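You operate a simulated robot arm through the tools that you are given. There is no shell and no other tool.

You are at the controls of a simulated robot arm. One attempt, no reset.

Task
Pull the left black upper from the bench top on to the last at medium pull.
Fine: the last in the lever press; the lever ends up; the pad leaves no mark.

Only the result counts: the job must be done as asked and must still hold three seconds after the hand-in. Knocking over, shifting, dropping, spilling or breaking anything else fails it.

Robot
A 7-joint arm with a three-finger gripper, fixed in place. Base frame: the origin is on the floor under the middle of its stand, x ahead of it, y to its left, z up; the work surface is at about z = 0.85. Readings come in m, rad, newtons and seconds.
It reaches about 1.342 m from its shoulder. Its first joint turns from -2.897 to 2.897 rad. Payload 2.69 kg.
The TCP is the grasp point between the finger pads, 0.03 m short of the fingertips. In the tool frame z runs along the fingers and y along their closing line. The gripper opens to 0.128 m; its body begins 0.117 m behind the TCP.
Orientation is told as [roll, pitch, yaw] about the base's x, y, z axes, in that order, counted from this pose: with the fingers straight down and closing along the base's y, the tool's x points along the base's -x, its y along +y and its z along -z.

Tools
- The arm moves only by the tool nudge_tool. Its argument "increments" is a list of rows, each an object (a shift or turn left out is 0, a gripper value left out holds the last) with "delta_pos": the shift along the tool's x, y, z in mm, a list of three; "angular": the turn, a rotation vector about the tool's x, y, z in rad, a list of three; "gripper": the gripper command, from -1 (fully open) to 1 (shut), values between in proportion. In form: [{"delta_pos": [x, y, z], "angular": [rx, ry, rz], "gripper": gripper}, ...]. A call has 1 to 20 rows; each row is the pose to reach, as a shift and turn from the pose commanded when the call began, along the tool's axes at that moment. A row lasts 0.2 s, in which the tool goes at most 0.05 m and 0.15 rad; a call with a longer step from one row to the next is refused whole, and so is a gripper value outside its range. A pose out of reach is approached as far as the arm can. The call stops where the force on the tool passes 90 N (or 10 N more than at its start, if that is more) or the arm is blocked; 0.2 s more then pass. The fingers move at their own pace (about 0.127 m/s each) and stop on an object; they squeeze with about 26 N. The grip force told is the motor's: it shows also when the fingers shut on nothing. Time passes only in rows, and 0.2 s behind the last, so rows that repeat a pose let the fingers close. It gives the time, the measured TCP pose, the force on the tool (base axes), the opening and the grip force at its end, in the units of the frame above (readings bear some noise), with the torque about the TCP (base axes, N m) and any sound that the robot's microphone picked up.
- Cameras (640 x 400 px; columns grow to the right, rows downward): "scene" is fixed at [0.2271, 0.6518, 1.4832]; the picture's right is [-0.28, -0.96, 0.00], its down [-0.37, 0.11, -0.92] and it looks along [0.88, -0.26, -0.39] (base axes); focal length 214 px, centre (320, 200). "wrist" rides on the gripper at [0.058, 0.054, -0.131] in the tool frame; the picture's right is [-0.68, 0.74, 0.00], its down [-0.62, -0.57, -0.55] and it looks along [-0.40, -0.37, 0.84] (tool axes); focal length 234 px, centre (320, 200). There is no depth. A picture from a camera that has moved, and an enlarged one, comes with that camera's place and axes in the base frame and with its lens. The place of the scene camera against the robot may be out by one fixed shift of up to 0.018 m in any direction.
- camera(camera): a new picture of that camera. No time passes.
- move_column(by): moves the trunk up (or, below 0, down) by that many m; the arm rides with it, the base frame stays. It gives what a move gives, with no picture.
- close_up(camera, box): a new picture of the part [left, top, right, bottom] of that camera's present view, enlarged. No time passes.
- hand_in(): hands the job in; it is judged then, once.

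Nothing tells you positions but the pictures and the camera data. Unless the task says otherwise, let go and move clear before handing in.

The tools are called after "Request:" by a JSON object that holds its "method" and its "body". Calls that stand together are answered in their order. nudge_tool: Moves the arm, as the interface text tells. Its arguments: {"type":"object","properties":{"increments":{"type":"array"}},"required":["increments"]} The other tools are called the same way: move_column (by) moves the trunk up or down; camera (camera) takes a picture; close_up (camera, box) takes an enlarged picture of a part of a camera's view; hand_in () hands the job in.

At the start:

```text
t: 0.0
eef_pos: [0.4548, 0.4402, 1.5529]
orientation: [-0.001, 0.0, 0.002]
ft_force: [-0.5, -0.4, -0.2]
torque: [0.04, -0.05, 0.01]
opening: 0.1285
gripper_force: 0.0
trunk travel left (down, up): [-0.25, 0.1]
```

scene: 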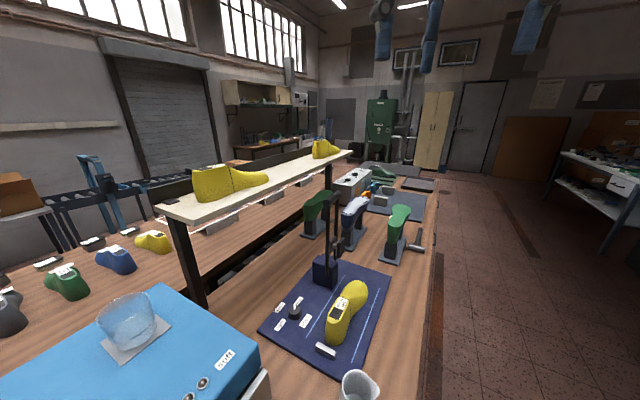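
wrist: 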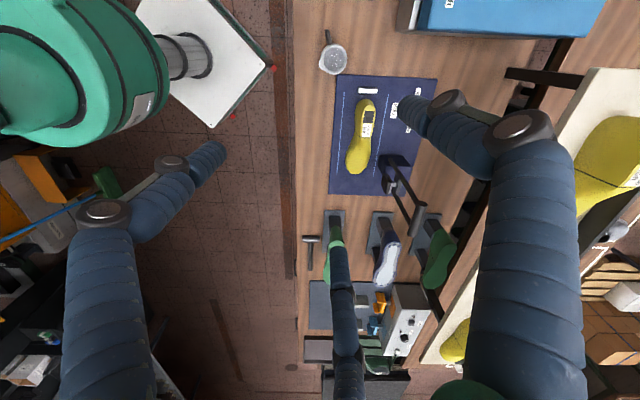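

I see a workbench with a shelf, a row of lasts and uppers, a blue mat with a yellow last and a lever press, and a dial panel. I will look closer before moving anything.

Request:
{"method": "close_up", "body": {"camera": "scene", "box": [240, 240, 420, 390]}}

Request:
{"method": "close_up", "body": {"camera": "scene", "box": [280, 150, 460, 270]}}

Request:
{"method": "close_up", "body": {"camera": "scene", "box": [0, 200, 200, 340]}}

Request:
{"method": "close_up", "body": {"camera": "wrist", "box": [290, 40, 470, 210]}}

Request:
{"method": "close_up", "body": {"camera": "wrist", "box": [290, 190, 480, 390]}}

```text
2.67 times, centred on (330, 315) of scene
camera zoom: at [0.2271, 0.6518, 1.4832], right [-0.28, -0.96, 0.0], down [-0.37, 0.11, -0.92], along [0.88, -0.26, -0.39], focal length 572 px, centre (293, -107)
```

zoom: 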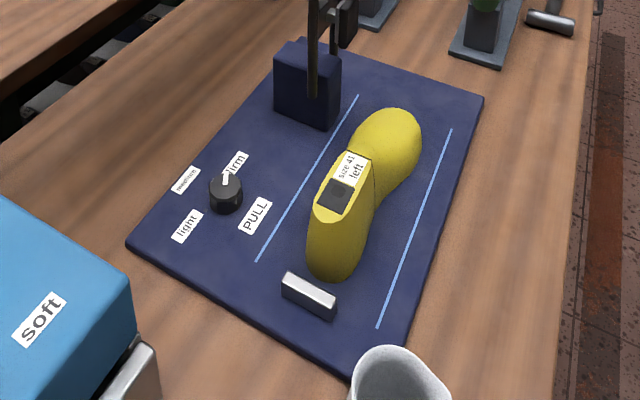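

```text
3.33 times, centred on (370, 210) of scene
camera zoom: at [0.2271, 0.6518, 1.4832], right [-0.28, -0.96, 0.0], down [-0.37, 0.11, -0.92], along [0.88, -0.26, -0.39], focal length 715 px, centre (153, 167)
```

zoom: 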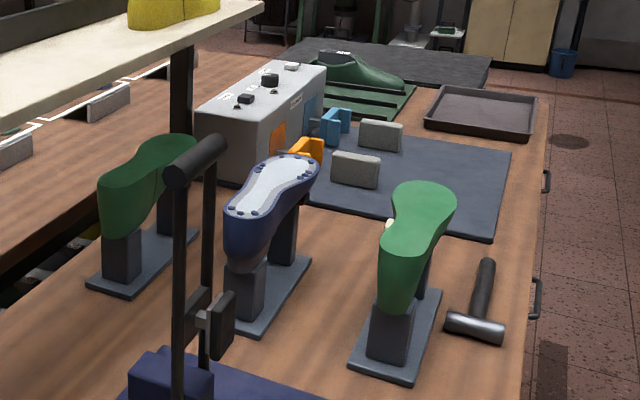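

```text
2.86 times, centred on (100, 270) of scene
camera zoom: at [0.2271, 0.6518, 1.4832], right [-0.28, -0.96, 0.0], down [-0.37, 0.11, -0.92], along [0.88, -0.26, -0.39], focal length 613 px, centre (949, 0)
```

zoom: 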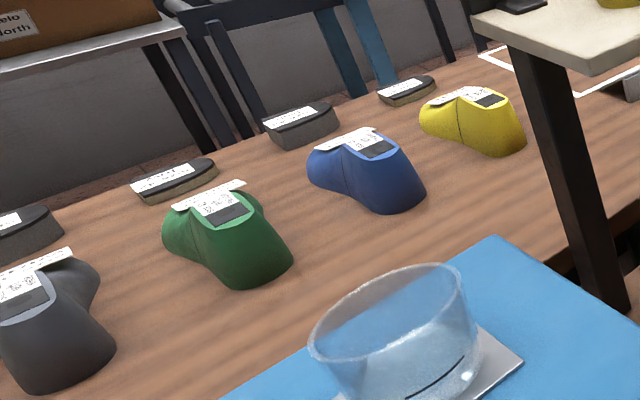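

```text
2.35 times, centred on (380, 125) of wrist
camera zoom: at [0.3965, 0.4944, 1.6827], right [0.68, 0.74, 0.0], down [0.62, -0.57, 0.55], along [0.4, -0.37, -0.84], focal length 551 px, centre (179, 376)
```

zoom: 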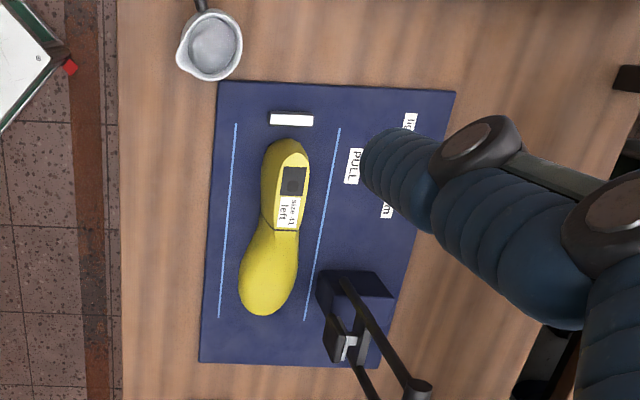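

```text
2.00 times, centred on (385, 290) of wrist
camera zoom: at [0.3965, 0.4944, 1.6827], right [0.68, 0.74, 0.0], down [0.62, -0.57, 0.55], along [0.4, -0.37, -0.84], focal length 468 px, centre (190, 20)
```

zoom: 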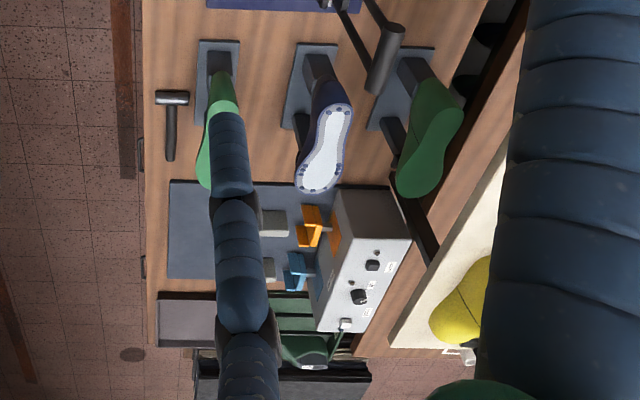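

The mat holds a dial (light/medium/firm) labelled PULL, a press with a lever and a yellow last "size 41 left". I need the labels on the uppers, the shelf and the blue "Soft" box, so I'll zoom in further.

Request:
{"method": "close_up", "body": {"camera": "scene", "box": [0, 280, 100, 350]}}

Request:
{"method": "close_up", "body": {"camera": "scene", "box": [20, 220, 120, 285]}}

Request:
{"method": "close_up", "body": {"camera": "scene", "box": [100, 210, 200, 275]}}

Request:
{"method": "close_up", "body": {"camera": "scene", "box": [140, 130, 360, 230]}}

Request:
{"method": "close_up", "body": {"camera": "scene", "box": [0, 280, 290, 400]}}

Request:
{"method": "close_up", "body": {"camera": "scene", "box": [255, 280, 325, 335]}}

Request:
{"method": "close_up", "body": {"camera": "scene", "box": [290, 180, 380, 300]}}

Request:
{"method": "close_up", "body": {"camera": "scene", "box": [320, 160, 450, 220]}}

Request:
{"method": "close_up", "body": {"camera": "wrist", "box": [480, 60, 640, 390]}}

```text
5.71 times, centred on (50, 315) of scene
camera zoom: at [0.2271, 0.6518, 1.4832], right [-0.28, -0.96, 0.0], down [-0.37, 0.11, -0.92], along [0.88, -0.26, -0.39], focal length 1226 px, centre (1863, -457)
```

zoom: 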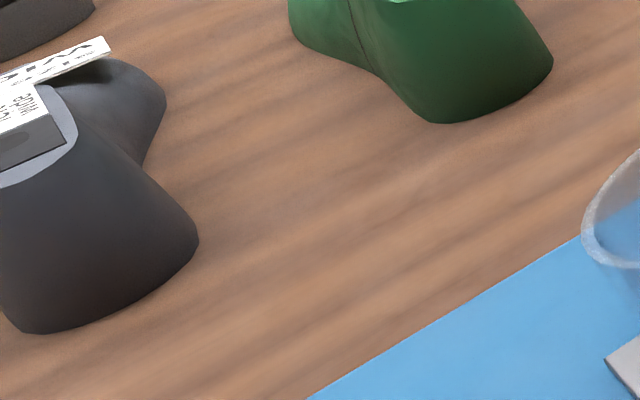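

```text
6.15 times, centred on (70, 252) of scene
camera zoom: at [0.2271, 0.6518, 1.4832], right [-0.28, -0.96, 0.0], down [-0.37, 0.11, -0.92], along [0.88, -0.26, -0.39], focal length 1320 px, centre (1858, -123)
```

zoom: 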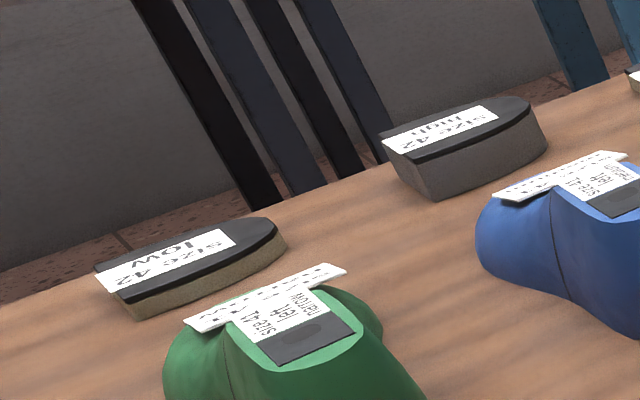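

```text
6.15 times, centred on (150, 242) of scene
camera zoom: at [0.2271, 0.6518, 1.4832], right [-0.28, -0.96, 0.0], down [-0.37, 0.11, -0.92], along [0.88, -0.26, -0.39], focal length 1320 px, centre (1366, -62)
```

zoom: 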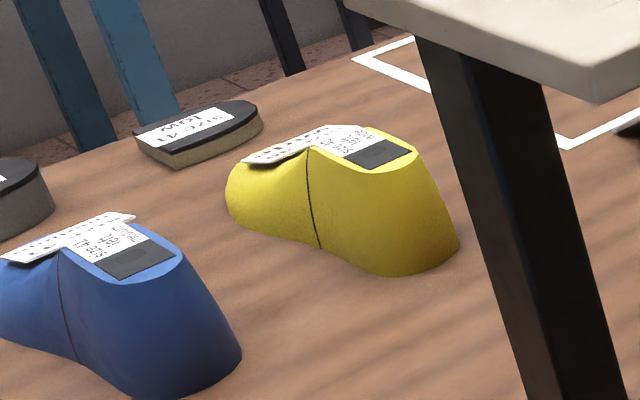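

```text
2.91 times, centred on (250, 180) of scene
camera zoom: at [0.2271, 0.6518, 1.4832], right [-0.28, -0.96, 0.0], down [-0.37, 0.11, -0.92], along [0.88, -0.26, -0.39], focal length 624 px, centre (524, 258)
```

zoom: 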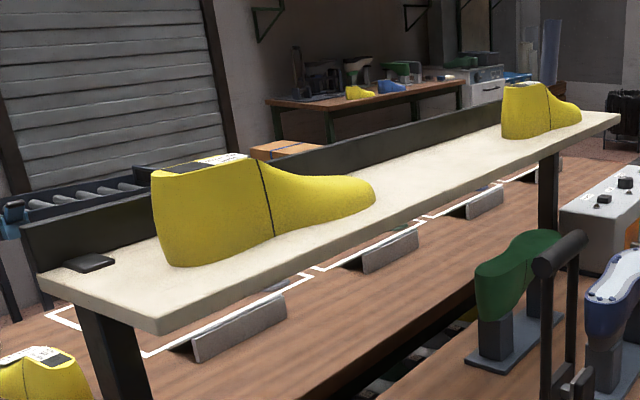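

```text
2.21 times, centred on (145, 340) of scene
camera zoom: at [0.2271, 0.6518, 1.4832], right [-0.28, -0.96, 0.0], down [-0.37, 0.11, -0.92], along [0.88, -0.26, -0.39], focal length 473 px, centre (706, -109)
```

zoom: 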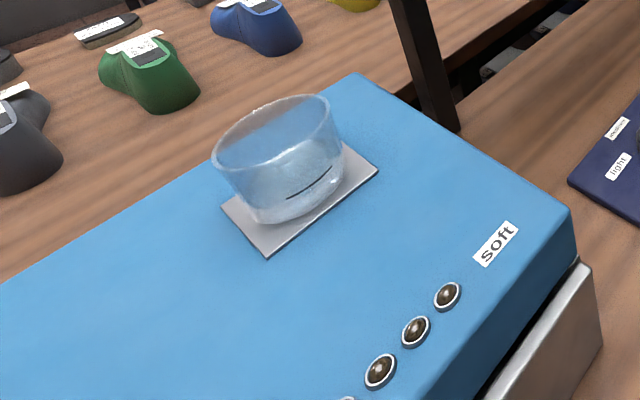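

```text
7.27 times, centred on (290, 308) of scene
camera zoom: at [0.2271, 0.6518, 1.4832], right [-0.28, -0.96, 0.0], down [-0.37, 0.11, -0.92], along [0.88, -0.26, -0.39], focal length 1560 px, centre (538, -582)
```

zoom: 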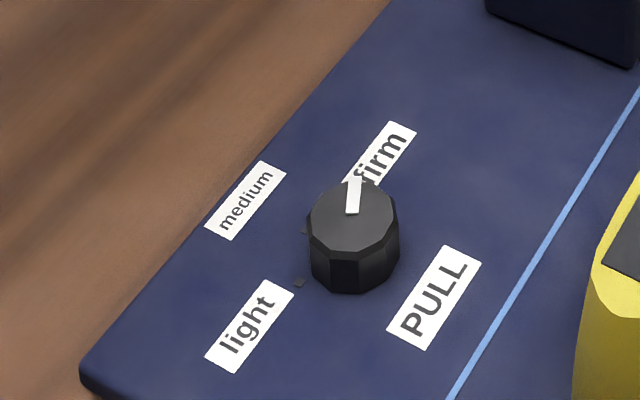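

```text
3.33 times, centred on (335, 240) of scene
camera zoom: at [0.2271, 0.6518, 1.4832], right [-0.28, -0.96, 0.0], down [-0.37, 0.11, -0.92], along [0.88, -0.26, -0.39], focal length 715 px, centre (270, 67)
```

zoom: 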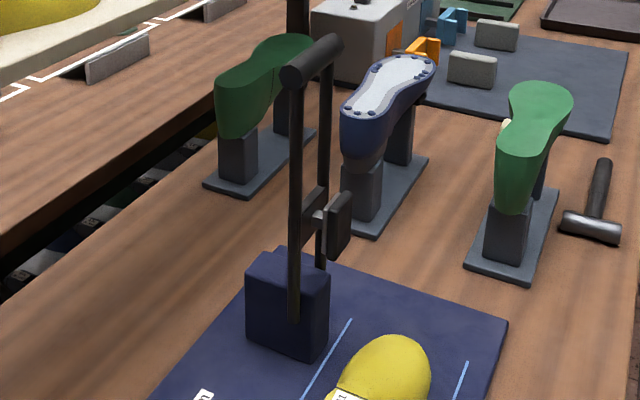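

```text
4.92 times, centred on (385, 190) of scene
camera zoom: at [0.2271, 0.6518, 1.4832], right [-0.28, -0.96, 0.0], down [-0.37, 0.11, -0.92], along [0.88, -0.26, -0.39], focal length 1056 px, centre (0, 249)
```

zoom: 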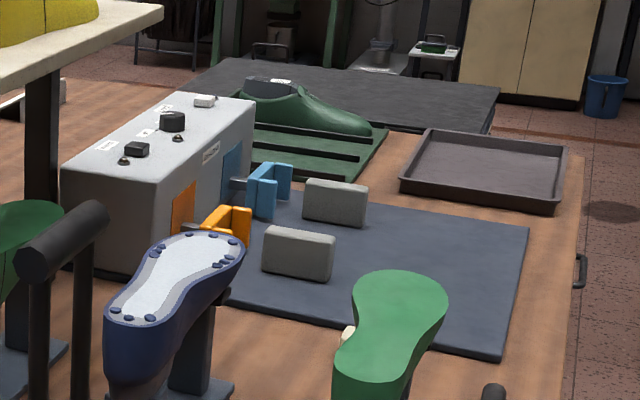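

```text
1.21 times, centred on (560, 225) of wrist
camera zoom: at [0.3965, 0.4944, 1.6827], right [0.68, 0.74, 0.0], down [0.62, -0.57, 0.55], along [0.4, -0.37, -0.84], focal length 284 px, centre (29, 170)
```

zoom: 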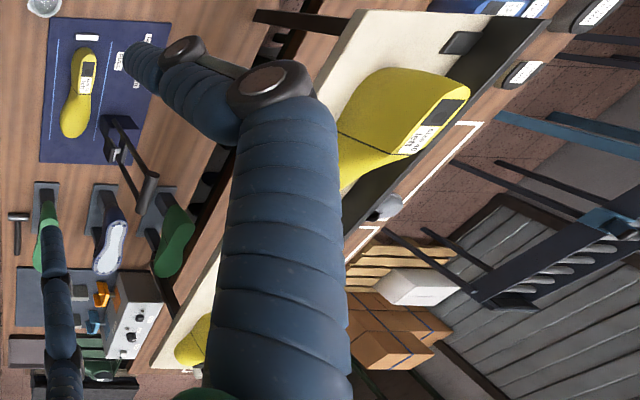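

The coloured lasts on the far bench look out of reach, and I don't see a black upper yet. I'll turn the tool on the spot, high above everything, to look around with the wrist camera.

Request:
{"method": "nudge_tool", "body": {"increments": [{"angular": [0, 0, -0.14]}, {"angular": [0, 0, -0.28]}, {"angular": [0, 0, -0.42]}, {"angular": [0, 0, -0.56]}, {"angular": [0, 0, -0.7]}, {"angular": [0, 0, -0.84]}, {"angular": [0, 0, -0.98]}, {"angular": [0, 0, -1.12]}, {"angular": [0, 0, -1.26]}, {"angular": [0, 0, -1.4]}, {"angular": [0, 0, -1.54]}]}}

Request:
{"method": "camera", "body": {"camera": "wrist"}}

Request:
{"method": "camera", "body": {"camera": "scene"}}

```text
t: 2.4
eef_pos: [0.4551, 0.4413, 1.5526]
orientation: [0.0, 0.002, 1.544]
ft_force: [0.8, -0.2, 0.2]
torque: [0.04, 0.03, -0.03]
opening: 0.1282
gripper_force: 0.1
trunk travel left (down, up): [-0.25, 0.1]
```

```text
taken
camera wrist: at [0.3998, 0.3834, 1.6833], right [-0.72, 0.7, 0.0], down [0.58, 0.6, 0.55], along [0.38, 0.39, -0.84], focal length 234 px, centre (320, 200)
```

wrist: 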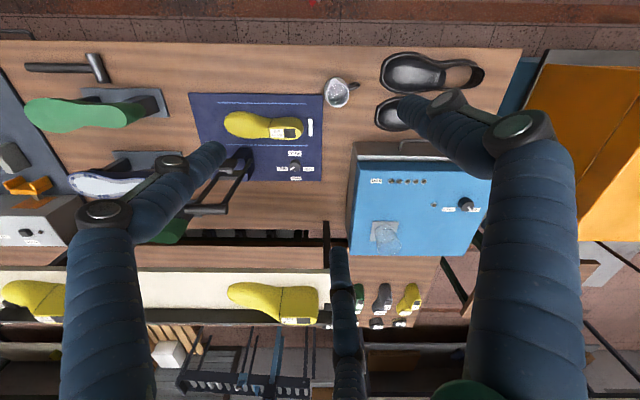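

```text
taken
```

scene: 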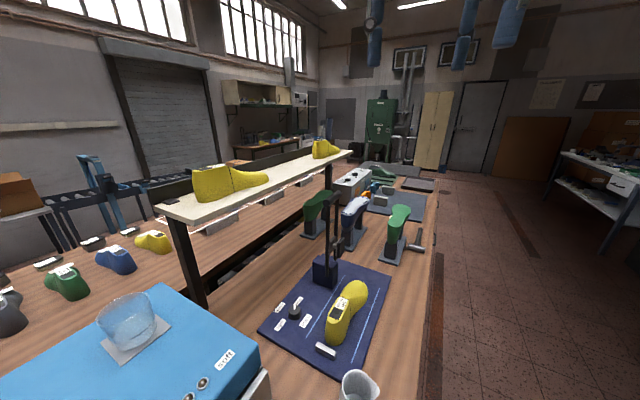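

Now I can see two black shoe uppers on the bench top, past the cup and beside the blue "soft" machine. I'll zoom in on them.

Request:
{"method": "close_up", "body": {"camera": "wrist", "box": [360, 40, 520, 140]}}

Request:
{"method": "close_up", "body": {"camera": "wrist", "box": [340, 130, 500, 270]}}

Request:
{"method": "close_up", "body": {"camera": "wrist", "box": [180, 80, 360, 220]}}

```text
4.00 times, centred on (440, 90) of wrist
camera zoom: at [0.3998, 0.3834, 1.6833], right [-0.72, 0.7, 0.0], down [0.58, 0.6, 0.55], along [0.38, 0.39, -0.84], focal length 937 px, centre (-160, 640)
```

zoom: 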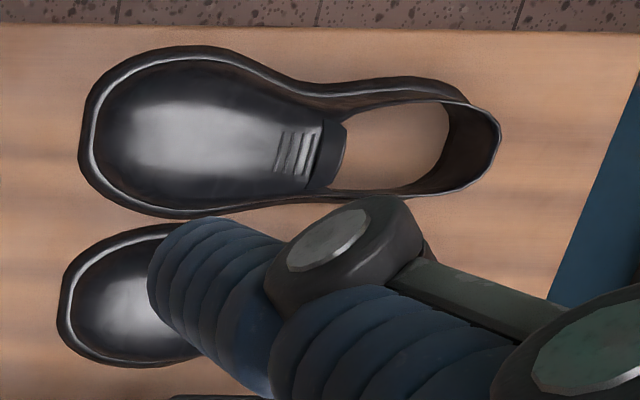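

```text
2.86 times, centred on (420, 200) of wrist
camera zoom: at [0.3998, 0.3834, 1.6833], right [-0.72, 0.7, 0.0], down [0.58, 0.6, 0.55], along [0.38, 0.39, -0.84], focal length 669 px, centre (34, 200)
```

zoom: 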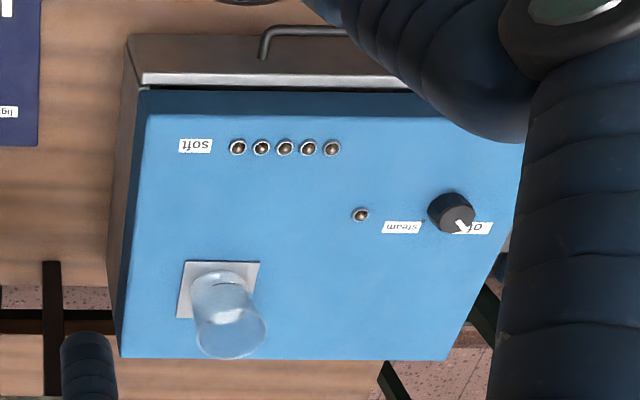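

```text
2.86 times, centred on (270, 150) of wrist
camera zoom: at [0.3998, 0.3834, 1.6833], right [-0.72, 0.7, 0.0], down [0.58, 0.6, 0.55], along [0.38, 0.39, -0.84], focal length 669 px, centre (463, 343)
```

zoom: 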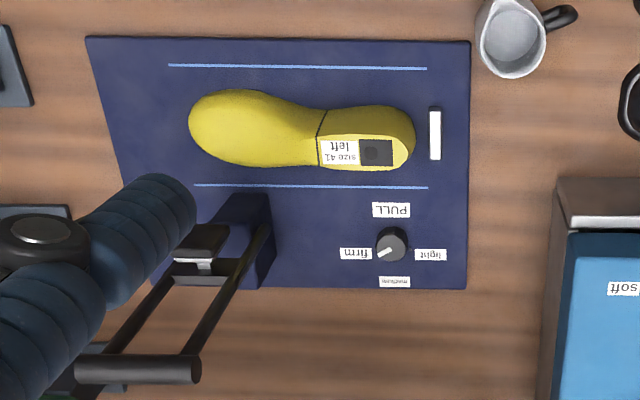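

The bench runs at about 45° to the base, with its front edge towards the robot. Two black uppers lie toe to the right, and there is a steam box with "soft" lamps. I'll check for notes and move the camera for a clear view over the uppers.

Request:
{"method": "close_up", "body": {"camera": "scene", "box": [500, 60, 640, 150]}}

Request:
{"method": "close_up", "body": {"camera": "wrist", "box": [0, 60, 240, 250]}}

Request:
{"method": "close_up", "body": {"camera": "wrist", "box": [200, 230, 440, 400]}}

Request:
{"method": "close_up", "body": {"camera": "wrist", "box": [275, 145, 325, 185]}}

```text
4.44 times, centred on (570, 105) of scene
camera zoom: at [0.2271, 0.6518, 1.4832], right [-0.28, -0.96, 0.0], down [-0.37, 0.11, -0.92], along [0.88, -0.26, -0.39], focal length 953 px, centre (-791, 622)
```

zoom: 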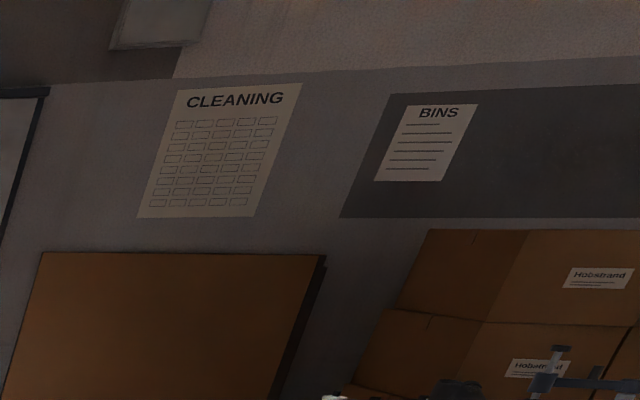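

```text
2.11 times, centred on (120, 155) of wrist
camera zoom: at [0.3998, 0.3834, 1.6833], right [-0.72, 0.7, 0.0], down [0.58, 0.6, 0.55], along [0.38, 0.39, -0.84], focal length 493 px, centre (741, 295)
```

zoom: 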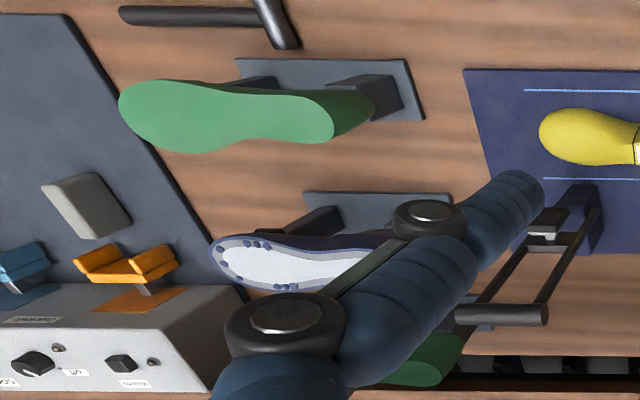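

```text
2.35 times, centred on (320, 315) of wrist
camera zoom: at [0.3998, 0.3834, 1.6833], right [-0.72, 0.7, 0.0], down [0.58, 0.6, 0.55], along [0.38, 0.39, -0.84], focal length 551 px, centre (320, -71)
```

zoom: 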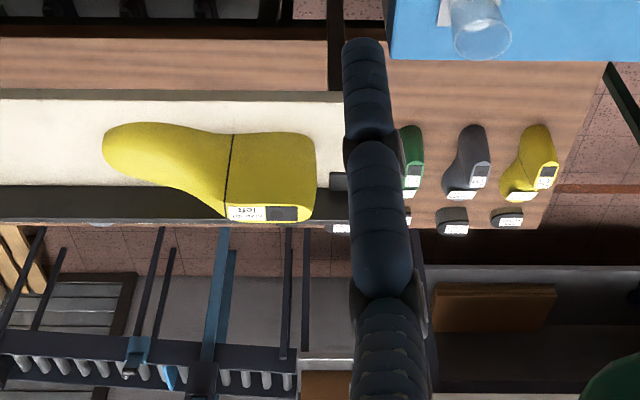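

```text
10.00 times, centred on (300, 165) of wrist
camera zoom: at [0.3998, 0.3834, 1.6833], right [-0.72, 0.7, 0.0], down [0.58, 0.6, 0.55], along [0.38, 0.39, -0.84], focal length 2342 px, centre (520, 550)
```

zoom: 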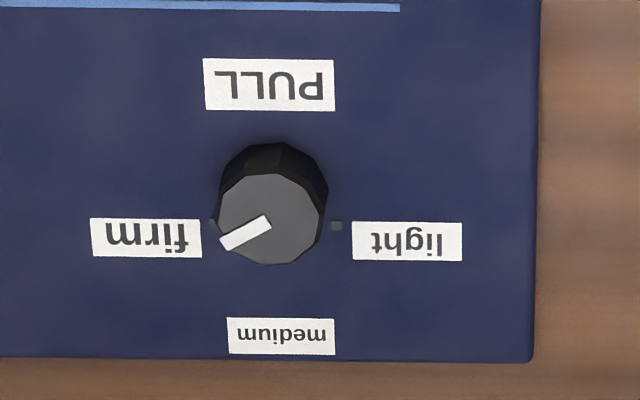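

The PULL dial has light on the left, medium at the back and firm on the right; its pointer sits near firm. Next I'll move the camera nearer the black uppers to tell left from right.

Request:
{"method": "nudge_tool", "body": {"increments": [{"delta_pos": [-22, 22, 28]}, {"delta_pos": [-44, 45, 57]}, {"delta_pos": [-66, 68, 86]}, {"delta_pos": [-88, 91, 115]}, {"delta_pos": [-110, 114, 143]}, {"delta_pos": [-133, 136, 172]}, {"delta_pos": [-155, 159, 200]}]}}

Request:
{"method": "camera", "body": {"camera": "wrist"}}

Request:
{"method": "camera", "body": {"camera": "scene"}}

```text
t: 4.0
eef_pos: [0.2982, 0.6043, 1.3497]
orientation: [-0.001, 0.0, 1.539]
ft_force: [-0.3, -1.0, 0.4]
torque: [0.01, -0.05, 0.0]
opening: 0.1278
gripper_force: 0.0
trunk travel left (down, up): [-0.25, 0.1]
```

```text
taken
camera wrist: at [0.2424, 0.5477, 1.4802], right [-0.72, 0.7, 0.0], down [0.58, 0.6, 0.55], along [0.38, 0.39, -0.84], focal length 234 px, centre (320, 200)
```

wrist: 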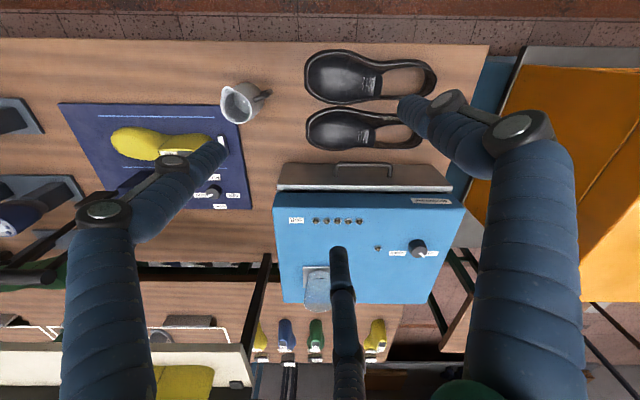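

```text
taken
```

scene: 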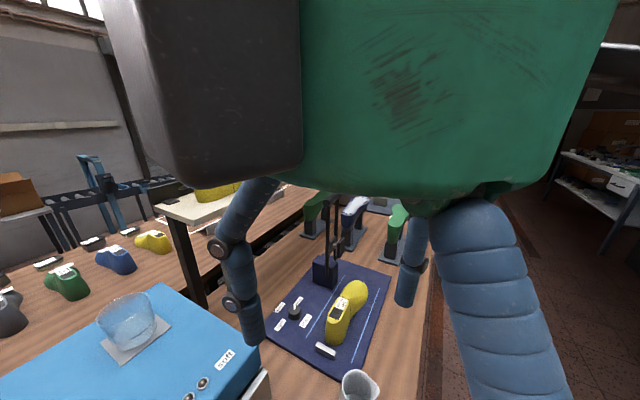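

Request:
{"method": "close_up", "body": {"camera": "wrist", "box": [290, 35, 450, 160]}}

Request:
{"method": "close_up", "body": {"camera": "wrist", "box": [265, 150, 475, 310]}}

Request:
{"method": "close_up", "body": {"camera": "wrist", "box": [280, 205, 380, 230]}}

Request:
{"method": "close_up", "body": {"camera": "wrist", "box": [370, 190, 470, 265]}}

```text
3.20 times, centred on (370, 98) of wrist
camera zoom: at [0.2424, 0.5477, 1.4802], right [-0.72, 0.7, 0.0], down [0.58, 0.6, 0.55], along [0.38, 0.39, -0.84], focal length 749 px, centre (160, 528)
```

zoom: 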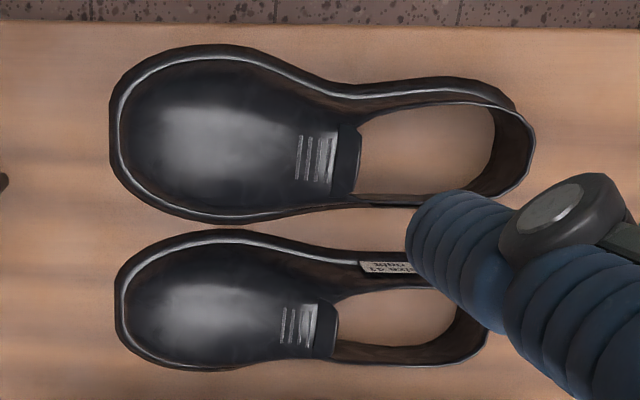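

```text
2.50 times, centred on (370, 230) of wrist
camera zoom: at [0.2424, 0.5477, 1.4802], right [-0.72, 0.7, 0.0], down [0.58, 0.6, 0.55], along [0.38, 0.39, -0.84], focal length 585 px, centre (195, 125)
```

zoom: 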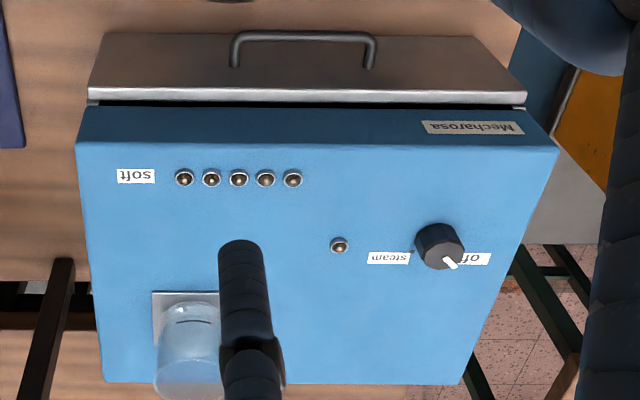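

```text
6.40 times, centred on (330, 218) of wrist
camera zoom: at [0.2424, 0.5477, 1.4802], right [-0.72, 0.7, 0.0], down [0.58, 0.6, 0.55], along [0.38, 0.39, -0.84], focal length 1499 px, centre (256, 88)
```

zoom: 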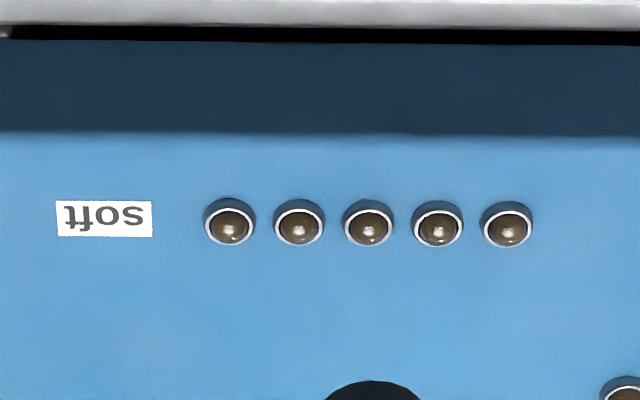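

```text
5.33 times, centred on (420, 228) of wrist
camera zoom: at [0.2424, 0.5477, 1.4802], right [-0.72, 0.7, 0.0], down [0.58, 0.6, 0.55], along [0.38, 0.39, -0.84], focal length 1249 px, centre (-213, 53)
```

zoom: 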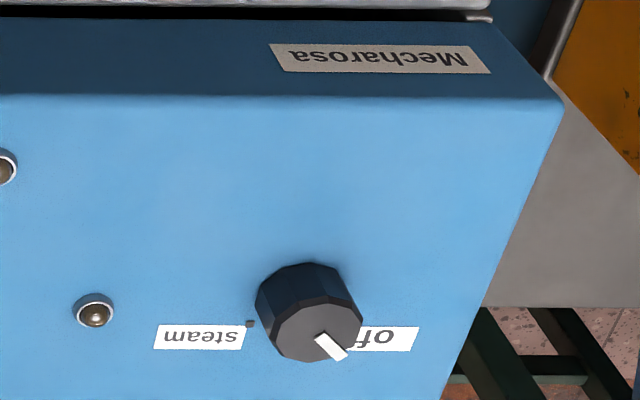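

Request:
{"method": "close_up", "body": {"camera": "wrist", "box": [360, 90, 420, 130]}}

Request:
{"method": "close_up", "body": {"camera": "wrist", "box": [210, 75, 280, 130]}}

Request:
{"method": "close_up", "body": {"camera": "wrist", "box": [40, 90, 270, 290]}}

```text
10.00 times, centred on (390, 110) of wrist
camera zoom: at [0.2424, 0.5477, 1.4802], right [-0.72, 0.7, 0.0], down [0.58, 0.6, 0.55], along [0.38, 0.39, -0.84], focal length 2342 px, centre (-380, 1100)
```

zoom: 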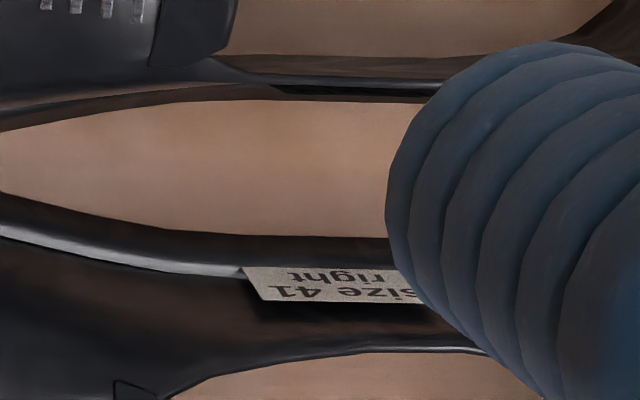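

```text
7.27 times, centred on (245, 102) of wrist
camera zoom: at [0.2424, 0.5477, 1.4802], right [-0.72, 0.7, 0.0], down [0.58, 0.6, 0.55], along [0.38, 0.39, -0.84], focal length 1703 px, centre (866, 909)
```

zoom: 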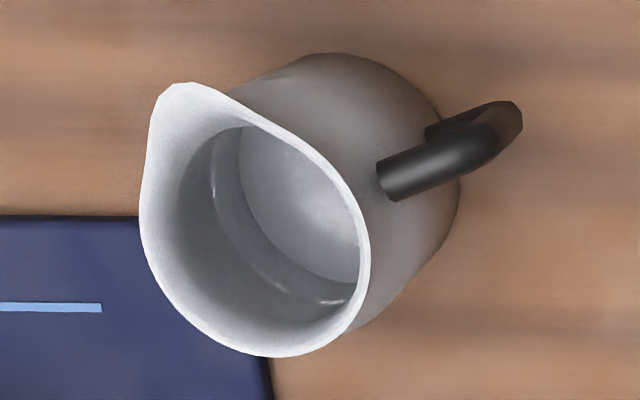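

```text
2.00 times, centred on (155, 190) of wrist
camera zoom: at [0.2424, 0.5477, 1.4802], right [-0.72, 0.7, 0.0], down [0.58, 0.6, 0.55], along [0.38, 0.39, -0.84], focal length 468 px, centre (650, 220)
```

zoom: 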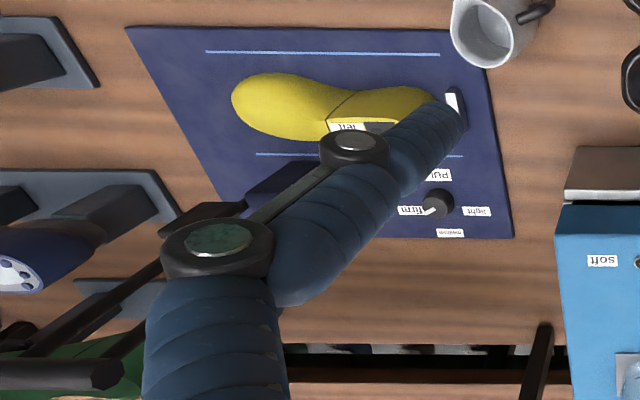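

The rear upper is labelled "size 41 right", so the front one should be the left; I want to read its own label too. I'll look at the tank, then move the camera to the far side so the front upper's inner wall is visible.

Request:
{"method": "close_up", "body": {"camera": "scene", "box": [85, 280, 180, 365]}}

Request:
{"method": "nudge_tool", "body": {"increments": [{"angular": [0, 0, -0.14]}, {"angular": [0, 0, -0.28]}, {"angular": [0, 0, -0.42]}, {"angular": [0, 0, -0.56]}, {"angular": [0, 0, -0.7]}]}}

Request:
{"method": "camera", "body": {"camera": "wrist"}}

```text
4.71 times, centred on (132, 322) of scene
camera zoom: at [0.2271, 0.6518, 1.4832], right [-0.28, -0.96, 0.0], down [-0.37, 0.11, -0.92], along [0.88, -0.26, -0.39], focal length 1009 px, centre (1202, -376)
```

zoom: 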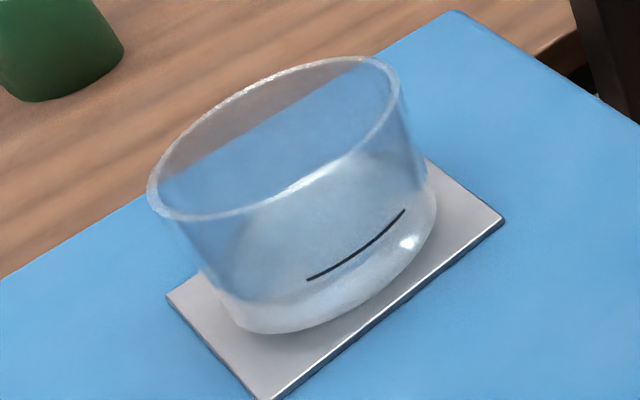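

```text
t: 5.2
eef_pos: [0.299, 0.6007, 1.3521]
orientation: [-0.002, 0.002, 2.241]
ft_force: [-0.2, -0.8, 0.1]
torque: [-0.02, 0.01, 0.01]
opening: 0.128
gripper_force: 0.0
trunk travel left (down, up): [-0.25, 0.1]
```

```text
taken
camera wrist: at [0.2938, 0.5223, 1.4826], right [-1.0, 0.07, 0.0], down [0.06, 0.83, 0.55], along [0.04, 0.55, -0.84], focal length 234 px, centre (320, 200)
```

wrist: 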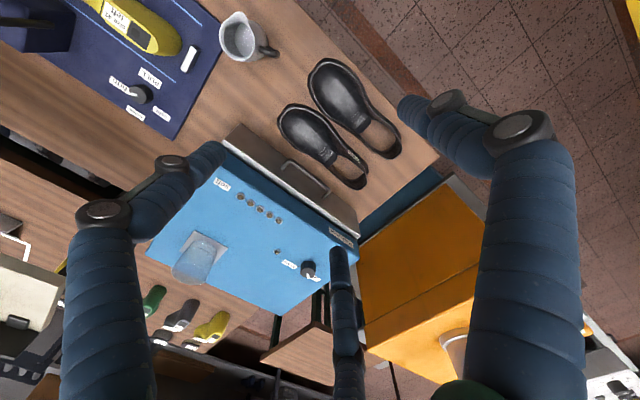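

Request:
{"method": "close_up", "body": {"camera": "wrist", "box": [260, 45, 420, 200]}}

Request:
{"method": "close_up", "body": {"camera": "wrist", "box": [170, 225, 240, 290]}}

Request:
{"method": "close_up", "body": {"camera": "wrist", "box": [70, 0, 230, 130]}}

```text
2.58 times, centred on (340, 122) of wrist
camera zoom: at [0.2938, 0.5223, 1.4826], right [-1.0, 0.07, 0.0], down [0.06, 0.83, 0.55], along [0.04, 0.55, -0.84], focal length 604 px, centre (268, 400)
```

zoom: 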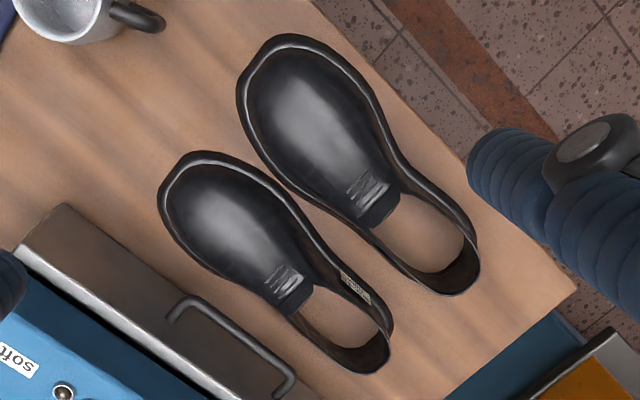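

```text
6.15 times, centred on (205, 258) of wrist
camera zoom: at [0.2938, 0.5223, 1.4826], right [-1.0, 0.07, 0.0], down [0.06, 0.83, 0.55], along [0.04, 0.55, -0.84], focal length 1441 px, centre (1028, -154)
```

zoom: 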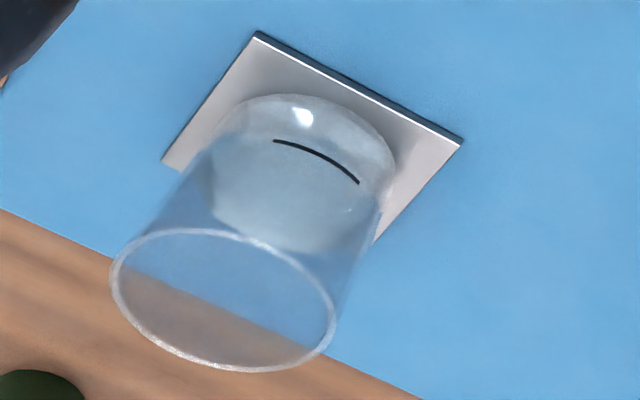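

```text
3.08 times, centred on (150, 65) of wrist
camera zoom: at [0.2938, 0.5223, 1.4826], right [-1.0, 0.07, 0.0], down [0.06, 0.83, 0.55], along [0.04, 0.55, -0.84], focal length 720 px, centre (843, 615)
```

zoom: 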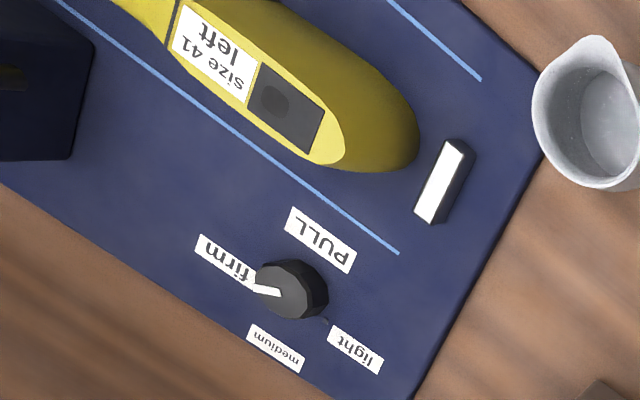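

I want to read the front upper's label from the operator side, so I'll lower the camera in front of it, staying well above everything.

Request:
{"method": "nudge_tool", "body": {"increments": [{"delta_pos": [-12, 24, 33], "angular": [0, 0, 0.1]}, {"delta_pos": [-25, 48, 66], "angular": [0, 0, 0.2]}, {"delta_pos": [-38, 72, 99], "angular": [0, 0, 0.3]}, {"delta_pos": [-50, 96, 132], "angular": [0, 0, 0.4]}, {"delta_pos": [-63, 120, 165], "angular": [0, 0, 0.5]}, {"delta_pos": [-76, 144, 199], "angular": [0, 0, 0.6]}, {"delta_pos": [-88, 167, 232], "angular": [0, 0, 0.7]}]}}

Request:
{"method": "camera", "body": {"camera": "wrist"}}

Request:
{"method": "camera", "body": {"camera": "scene"}}

```text
t: 7.0
eef_pos: [0.1491, 0.5795, 1.1551]
orientation: [-0.007, -0.06, 1.485]
ft_force: [-0.4, 0.5, 1.3]
torque: [0.03, 0.02, 0.0]
opening: 0.1284
gripper_force: 0.0
trunk travel left (down, up): [-0.25, 0.1]
stopped in row 7: the arm was blocked; the commanded pose is now the measured one
```

```text
taken
camera wrist: at [0.0882, 0.5176, 1.2816], right [-0.68, 0.74, 0.04], down [0.61, 0.53, 0.59], along [0.41, 0.42, -0.81], focal length 234 px, centre (320, 200)
```

wrist: 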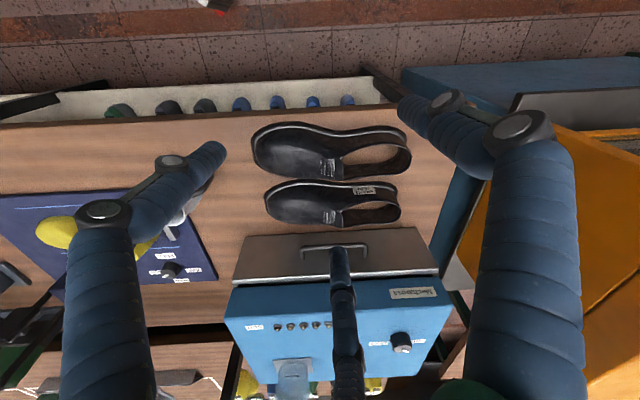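

```text
taken
```

scene: 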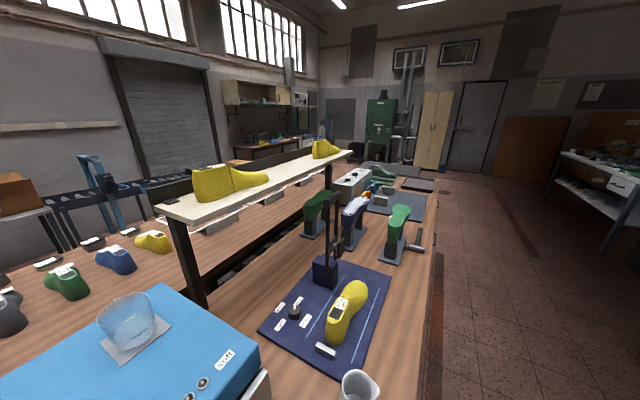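

Request:
{"method": "close_up", "body": {"camera": "wrist", "box": [230, 100, 430, 240]}}

Request:
{"method": "close_up", "body": {"camera": "wrist", "box": [80, 70, 380, 130]}}

Request:
{"method": "close_up", "body": {"camera": "wrist", "box": [330, 160, 410, 210]}}

```text
2.86 times, centred on (330, 170) of wrist
camera zoom: at [0.0882, 0.5176, 1.2816], right [-0.68, 0.74, 0.04], down [0.61, 0.53, 0.59], along [0.41, 0.42, -0.81], focal length 669 px, centre (291, 286)
```

zoom: 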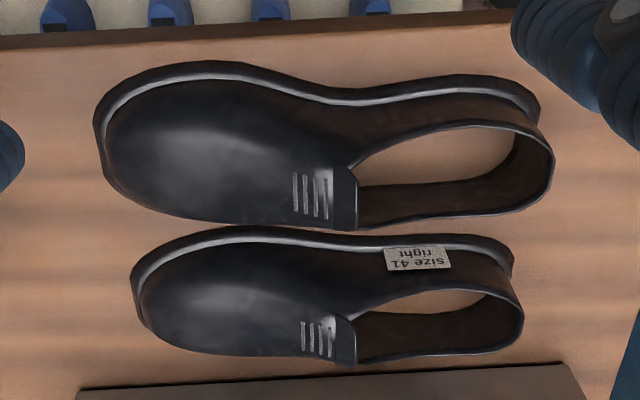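

```text
2.13 times, centred on (230, 100) of wrist
camera zoom: at [0.0882, 0.5176, 1.2816], right [-0.68, 0.74, 0.04], down [0.61, 0.53, 0.59], along [0.41, 0.42, -0.81], focal length 500 px, centre (512, 413)
```

zoom: 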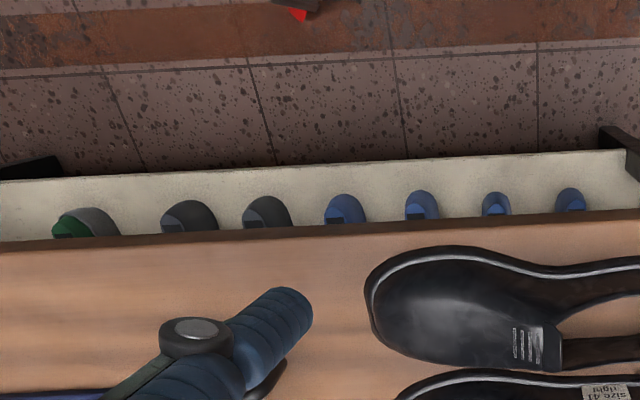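

```text
8.00 times, centred on (370, 185) of wrist
camera zoom: at [0.0882, 0.5176, 1.2816], right [-0.68, 0.74, 0.04], down [0.61, 0.53, 0.59], along [0.41, 0.42, -0.81], focal length 1873 px, centre (-80, 320)
```

zoom: 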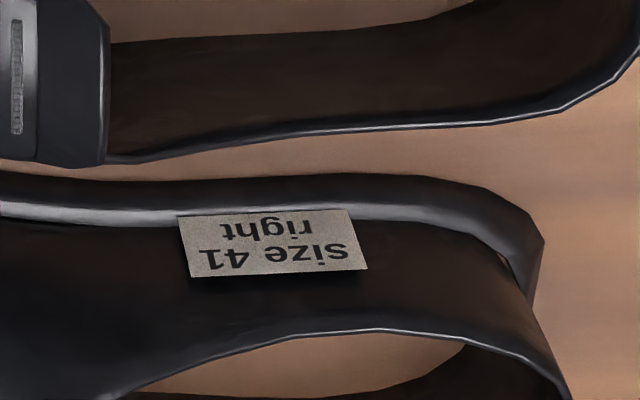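

The front upper carries no label on this side and is the mirror image of the one marked "size 41 right". I'll back off, level the tool and turn it so the camera looks from behind, to confirm the label on the far side.

Request:
{"method": "nudge_tool", "body": {"increments": [{"delta_pos": [-5, -22, -28], "angular": [0, 0.01, 0]}, {"delta_pos": [-10, -43, -56], "angular": [0, 0.02, 0]}, {"delta_pos": [-14, -64, -84], "angular": [-0.002, 0.03, 0]}, {"delta_pos": [-19, -85, -112], "angular": [-0.004, 0.04, 0]}, {"delta_pos": [-24, -106, -140], "angular": [-0.005, 0.05, 0]}, {"delta_pos": [-28, -128, -168], "angular": [-0.006, 0.06, 0]}, {"delta_pos": [-33, -149, -195], "angular": [-0.007, 0.06, 0]}]}}

Request:
{"method": "nudge_tool", "body": {"increments": [{"angular": [0, 0, 0.142]}, {"angular": [0, 0, 0.284]}, {"angular": [0, 0, 0.426]}, {"angular": [0, 0, 0.568]}, {"angular": [0, 0, 0.71]}, {"angular": [0, 0, 0.852]}, {"angular": [0, 0, 0.994]}, {"angular": [0, 0, 1.136]}, {"angular": [0, 0, 1.278]}, {"angular": [0, 0, 1.42]}, {"angular": [0, 0, 1.562]}, {"angular": [0, 0, 1.704]}, {"angular": [0, 0, 1.846]}, {"angular": [0, 0, 1.988]}, {"angular": [0, 0, 2.13]}, {"angular": [0, 0, 2.27]}]}}

Request:
{"method": "camera", "body": {"camera": "wrist"}}

Request:
{"method": "camera", "body": {"camera": "scene"}}

```text
t: 8.6
eef_pos: [0.2938, 0.5904, 1.3484]
orientation: [0.001, 0.009, 1.493]
ft_force: [-0.2, 0.8, 0.6]
torque: [0.0, -0.01, -0.03]
opening: 0.128
gripper_force: 0.1
trunk travel left (down, up): [-0.25, 0.1]
```

```text
t: 12.0
eef_pos: [0.2926, 0.5898, 1.3471]
orientation: [-0.009, -0.004, -0.781]
ft_force: [-0.3, 0.6, 0.0]
torque: [0.01, 0.01, 0.02]
opening: 0.1279
gripper_force: 0.1
trunk travel left (down, up): [-0.25, 0.1]
```

```text
taken
camera wrist: at [0.2895, 0.6694, 1.4758], right [1.0, 0.05, 0.0], down [0.04, -0.83, 0.56], along [0.02, -0.56, -0.83], focal length 234 px, centre (320, 200)
```

wrist: 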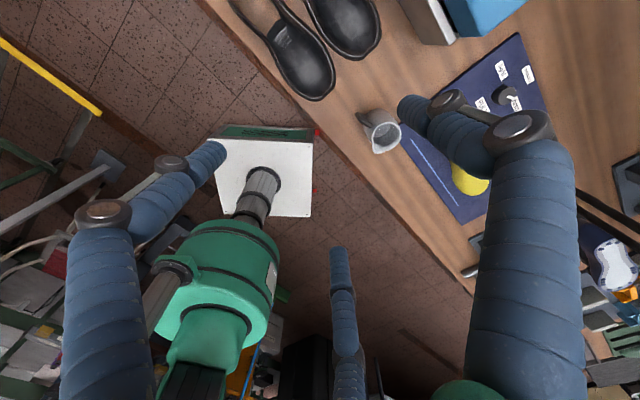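

```text
taken
```

scene: 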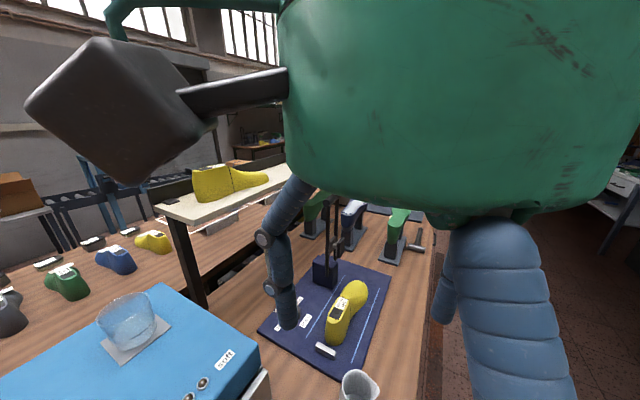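

The robot's column is visible and the way is clear. Now I'll go high above the press mat (over the PULL dial) to inspect the dial, the lever and pad; I'll also close the fingers in free air to see how they meet.

Request:
{"method": "nudge_tool", "body": {"increments": [{"delta_pos": [-31, 29, 0]}, {"delta_pos": [-62, 59, 0]}, {"delta_pos": [-93, 88, 0]}, {"delta_pos": [-124, 117, 0]}, {"delta_pos": [-155, 147, 0]}, {"delta_pos": [-186, 176, 5]}, {"delta_pos": [-217, 205, 15]}, {"delta_pos": [-248, 235, 25]}, {"delta_pos": [-279, 264, 35]}, {"delta_pos": [-310, 293, 47]}]}}

Request:
{"method": "camera", "body": {"camera": "wrist"}}

Request:
{"method": "camera", "body": {"camera": "scene"}}

```text
t: 14.2
eef_pos: [0.7204, 0.5808, 1.2987]
orientation: [-0.01, -0.004, -0.778]
ft_force: [-0.1, -0.1, -0.3]
torque: [-0.01, -0.02, 0.02]
opening: 0.1277
gripper_force: 0.0
trunk travel left (down, up): [-0.25, 0.1]
```

```text
taken
camera wrist: at [0.7164, 0.6611, 1.428], right [1.0, 0.05, 0.0], down [0.04, -0.83, 0.56], along [0.02, -0.56, -0.83], focal length 234 px, centre (320, 200)
```

wrist: 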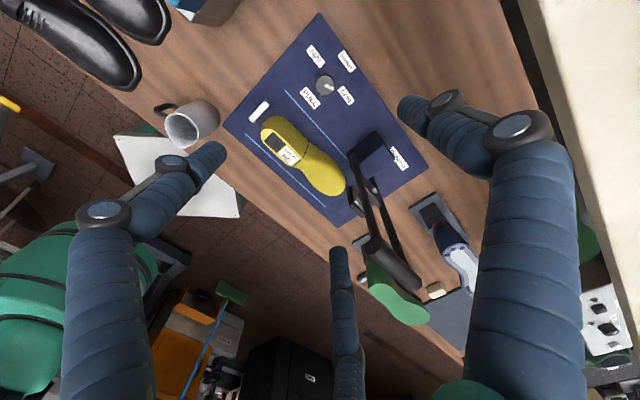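

```text
taken
```

scene: 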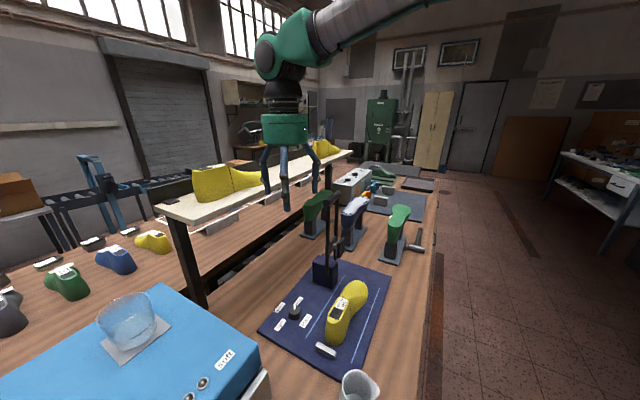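

Request:
{"method": "close_up", "body": {"camera": "scene", "box": [235, 50, 355, 220]}}

Request:
{"method": "close_up", "body": {"camera": "wrist", "box": [220, 10, 440, 230]}}

Request:
{"method": "close_up", "body": {"camera": "wrist", "box": [330, 110, 450, 300]}}

Request:
{"method": "close_up", "body": {"camera": "wrist", "box": [290, 35, 370, 115]}}

```text
2.35 times, centred on (295, 135) of scene
camera zoom: at [0.2271, 0.6518, 1.4832], right [-0.28, -0.96, 0.0], down [-0.37, 0.11, -0.92], along [0.88, -0.26, -0.39], focal length 505 px, centre (379, 353)
```

zoom: 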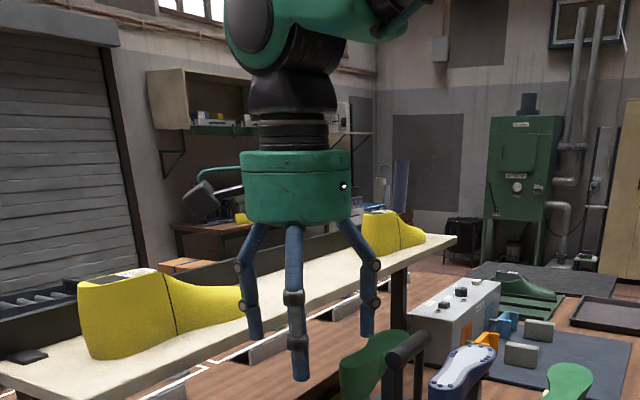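

```text
1.82 times, centred on (330, 120) of wrist
camera zoom: at [0.7164, 0.6611, 1.428], right [1.0, 0.05, 0.0], down [0.04, -0.83, 0.56], along [0.02, -0.56, -0.83], focal length 426 px, centre (302, 346)
```

zoom: 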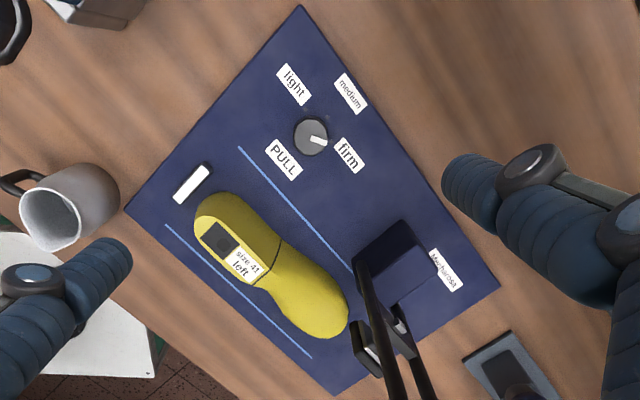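

```text
2.11 times, centred on (390, 205) of wrist
camera zoom: at [0.7164, 0.6611, 1.428], right [1.0, 0.05, 0.0], down [0.04, -0.83, 0.56], along [0.02, -0.56, -0.83], focal length 493 px, centre (173, 190)
```

zoom: 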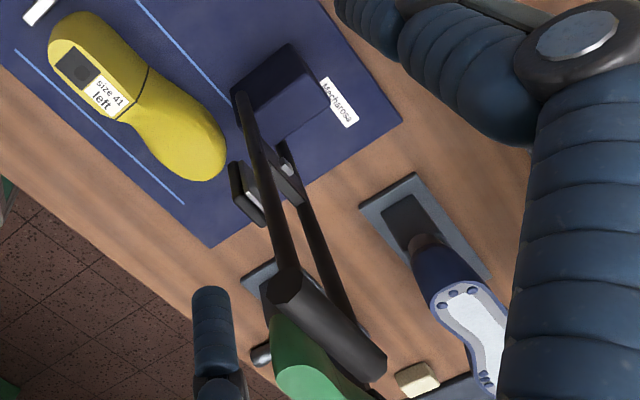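

```text
5.00 times, centred on (330, 75) of wrist
camera zoom: at [0.7164, 0.6611, 1.428], right [1.0, 0.05, 0.0], down [0.04, -0.83, 0.56], along [0.02, -0.56, -0.83], focal length 1171 px, centre (270, 825)
```

zoom: 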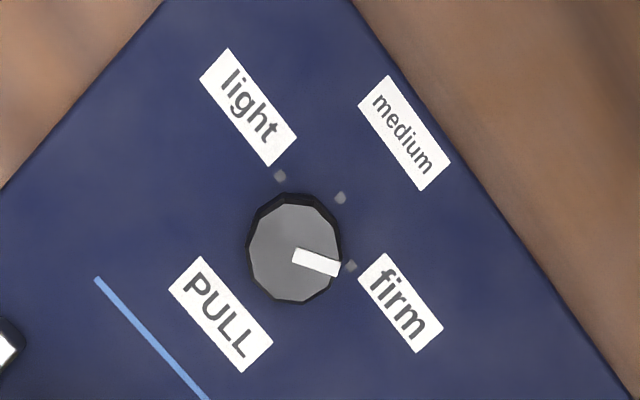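

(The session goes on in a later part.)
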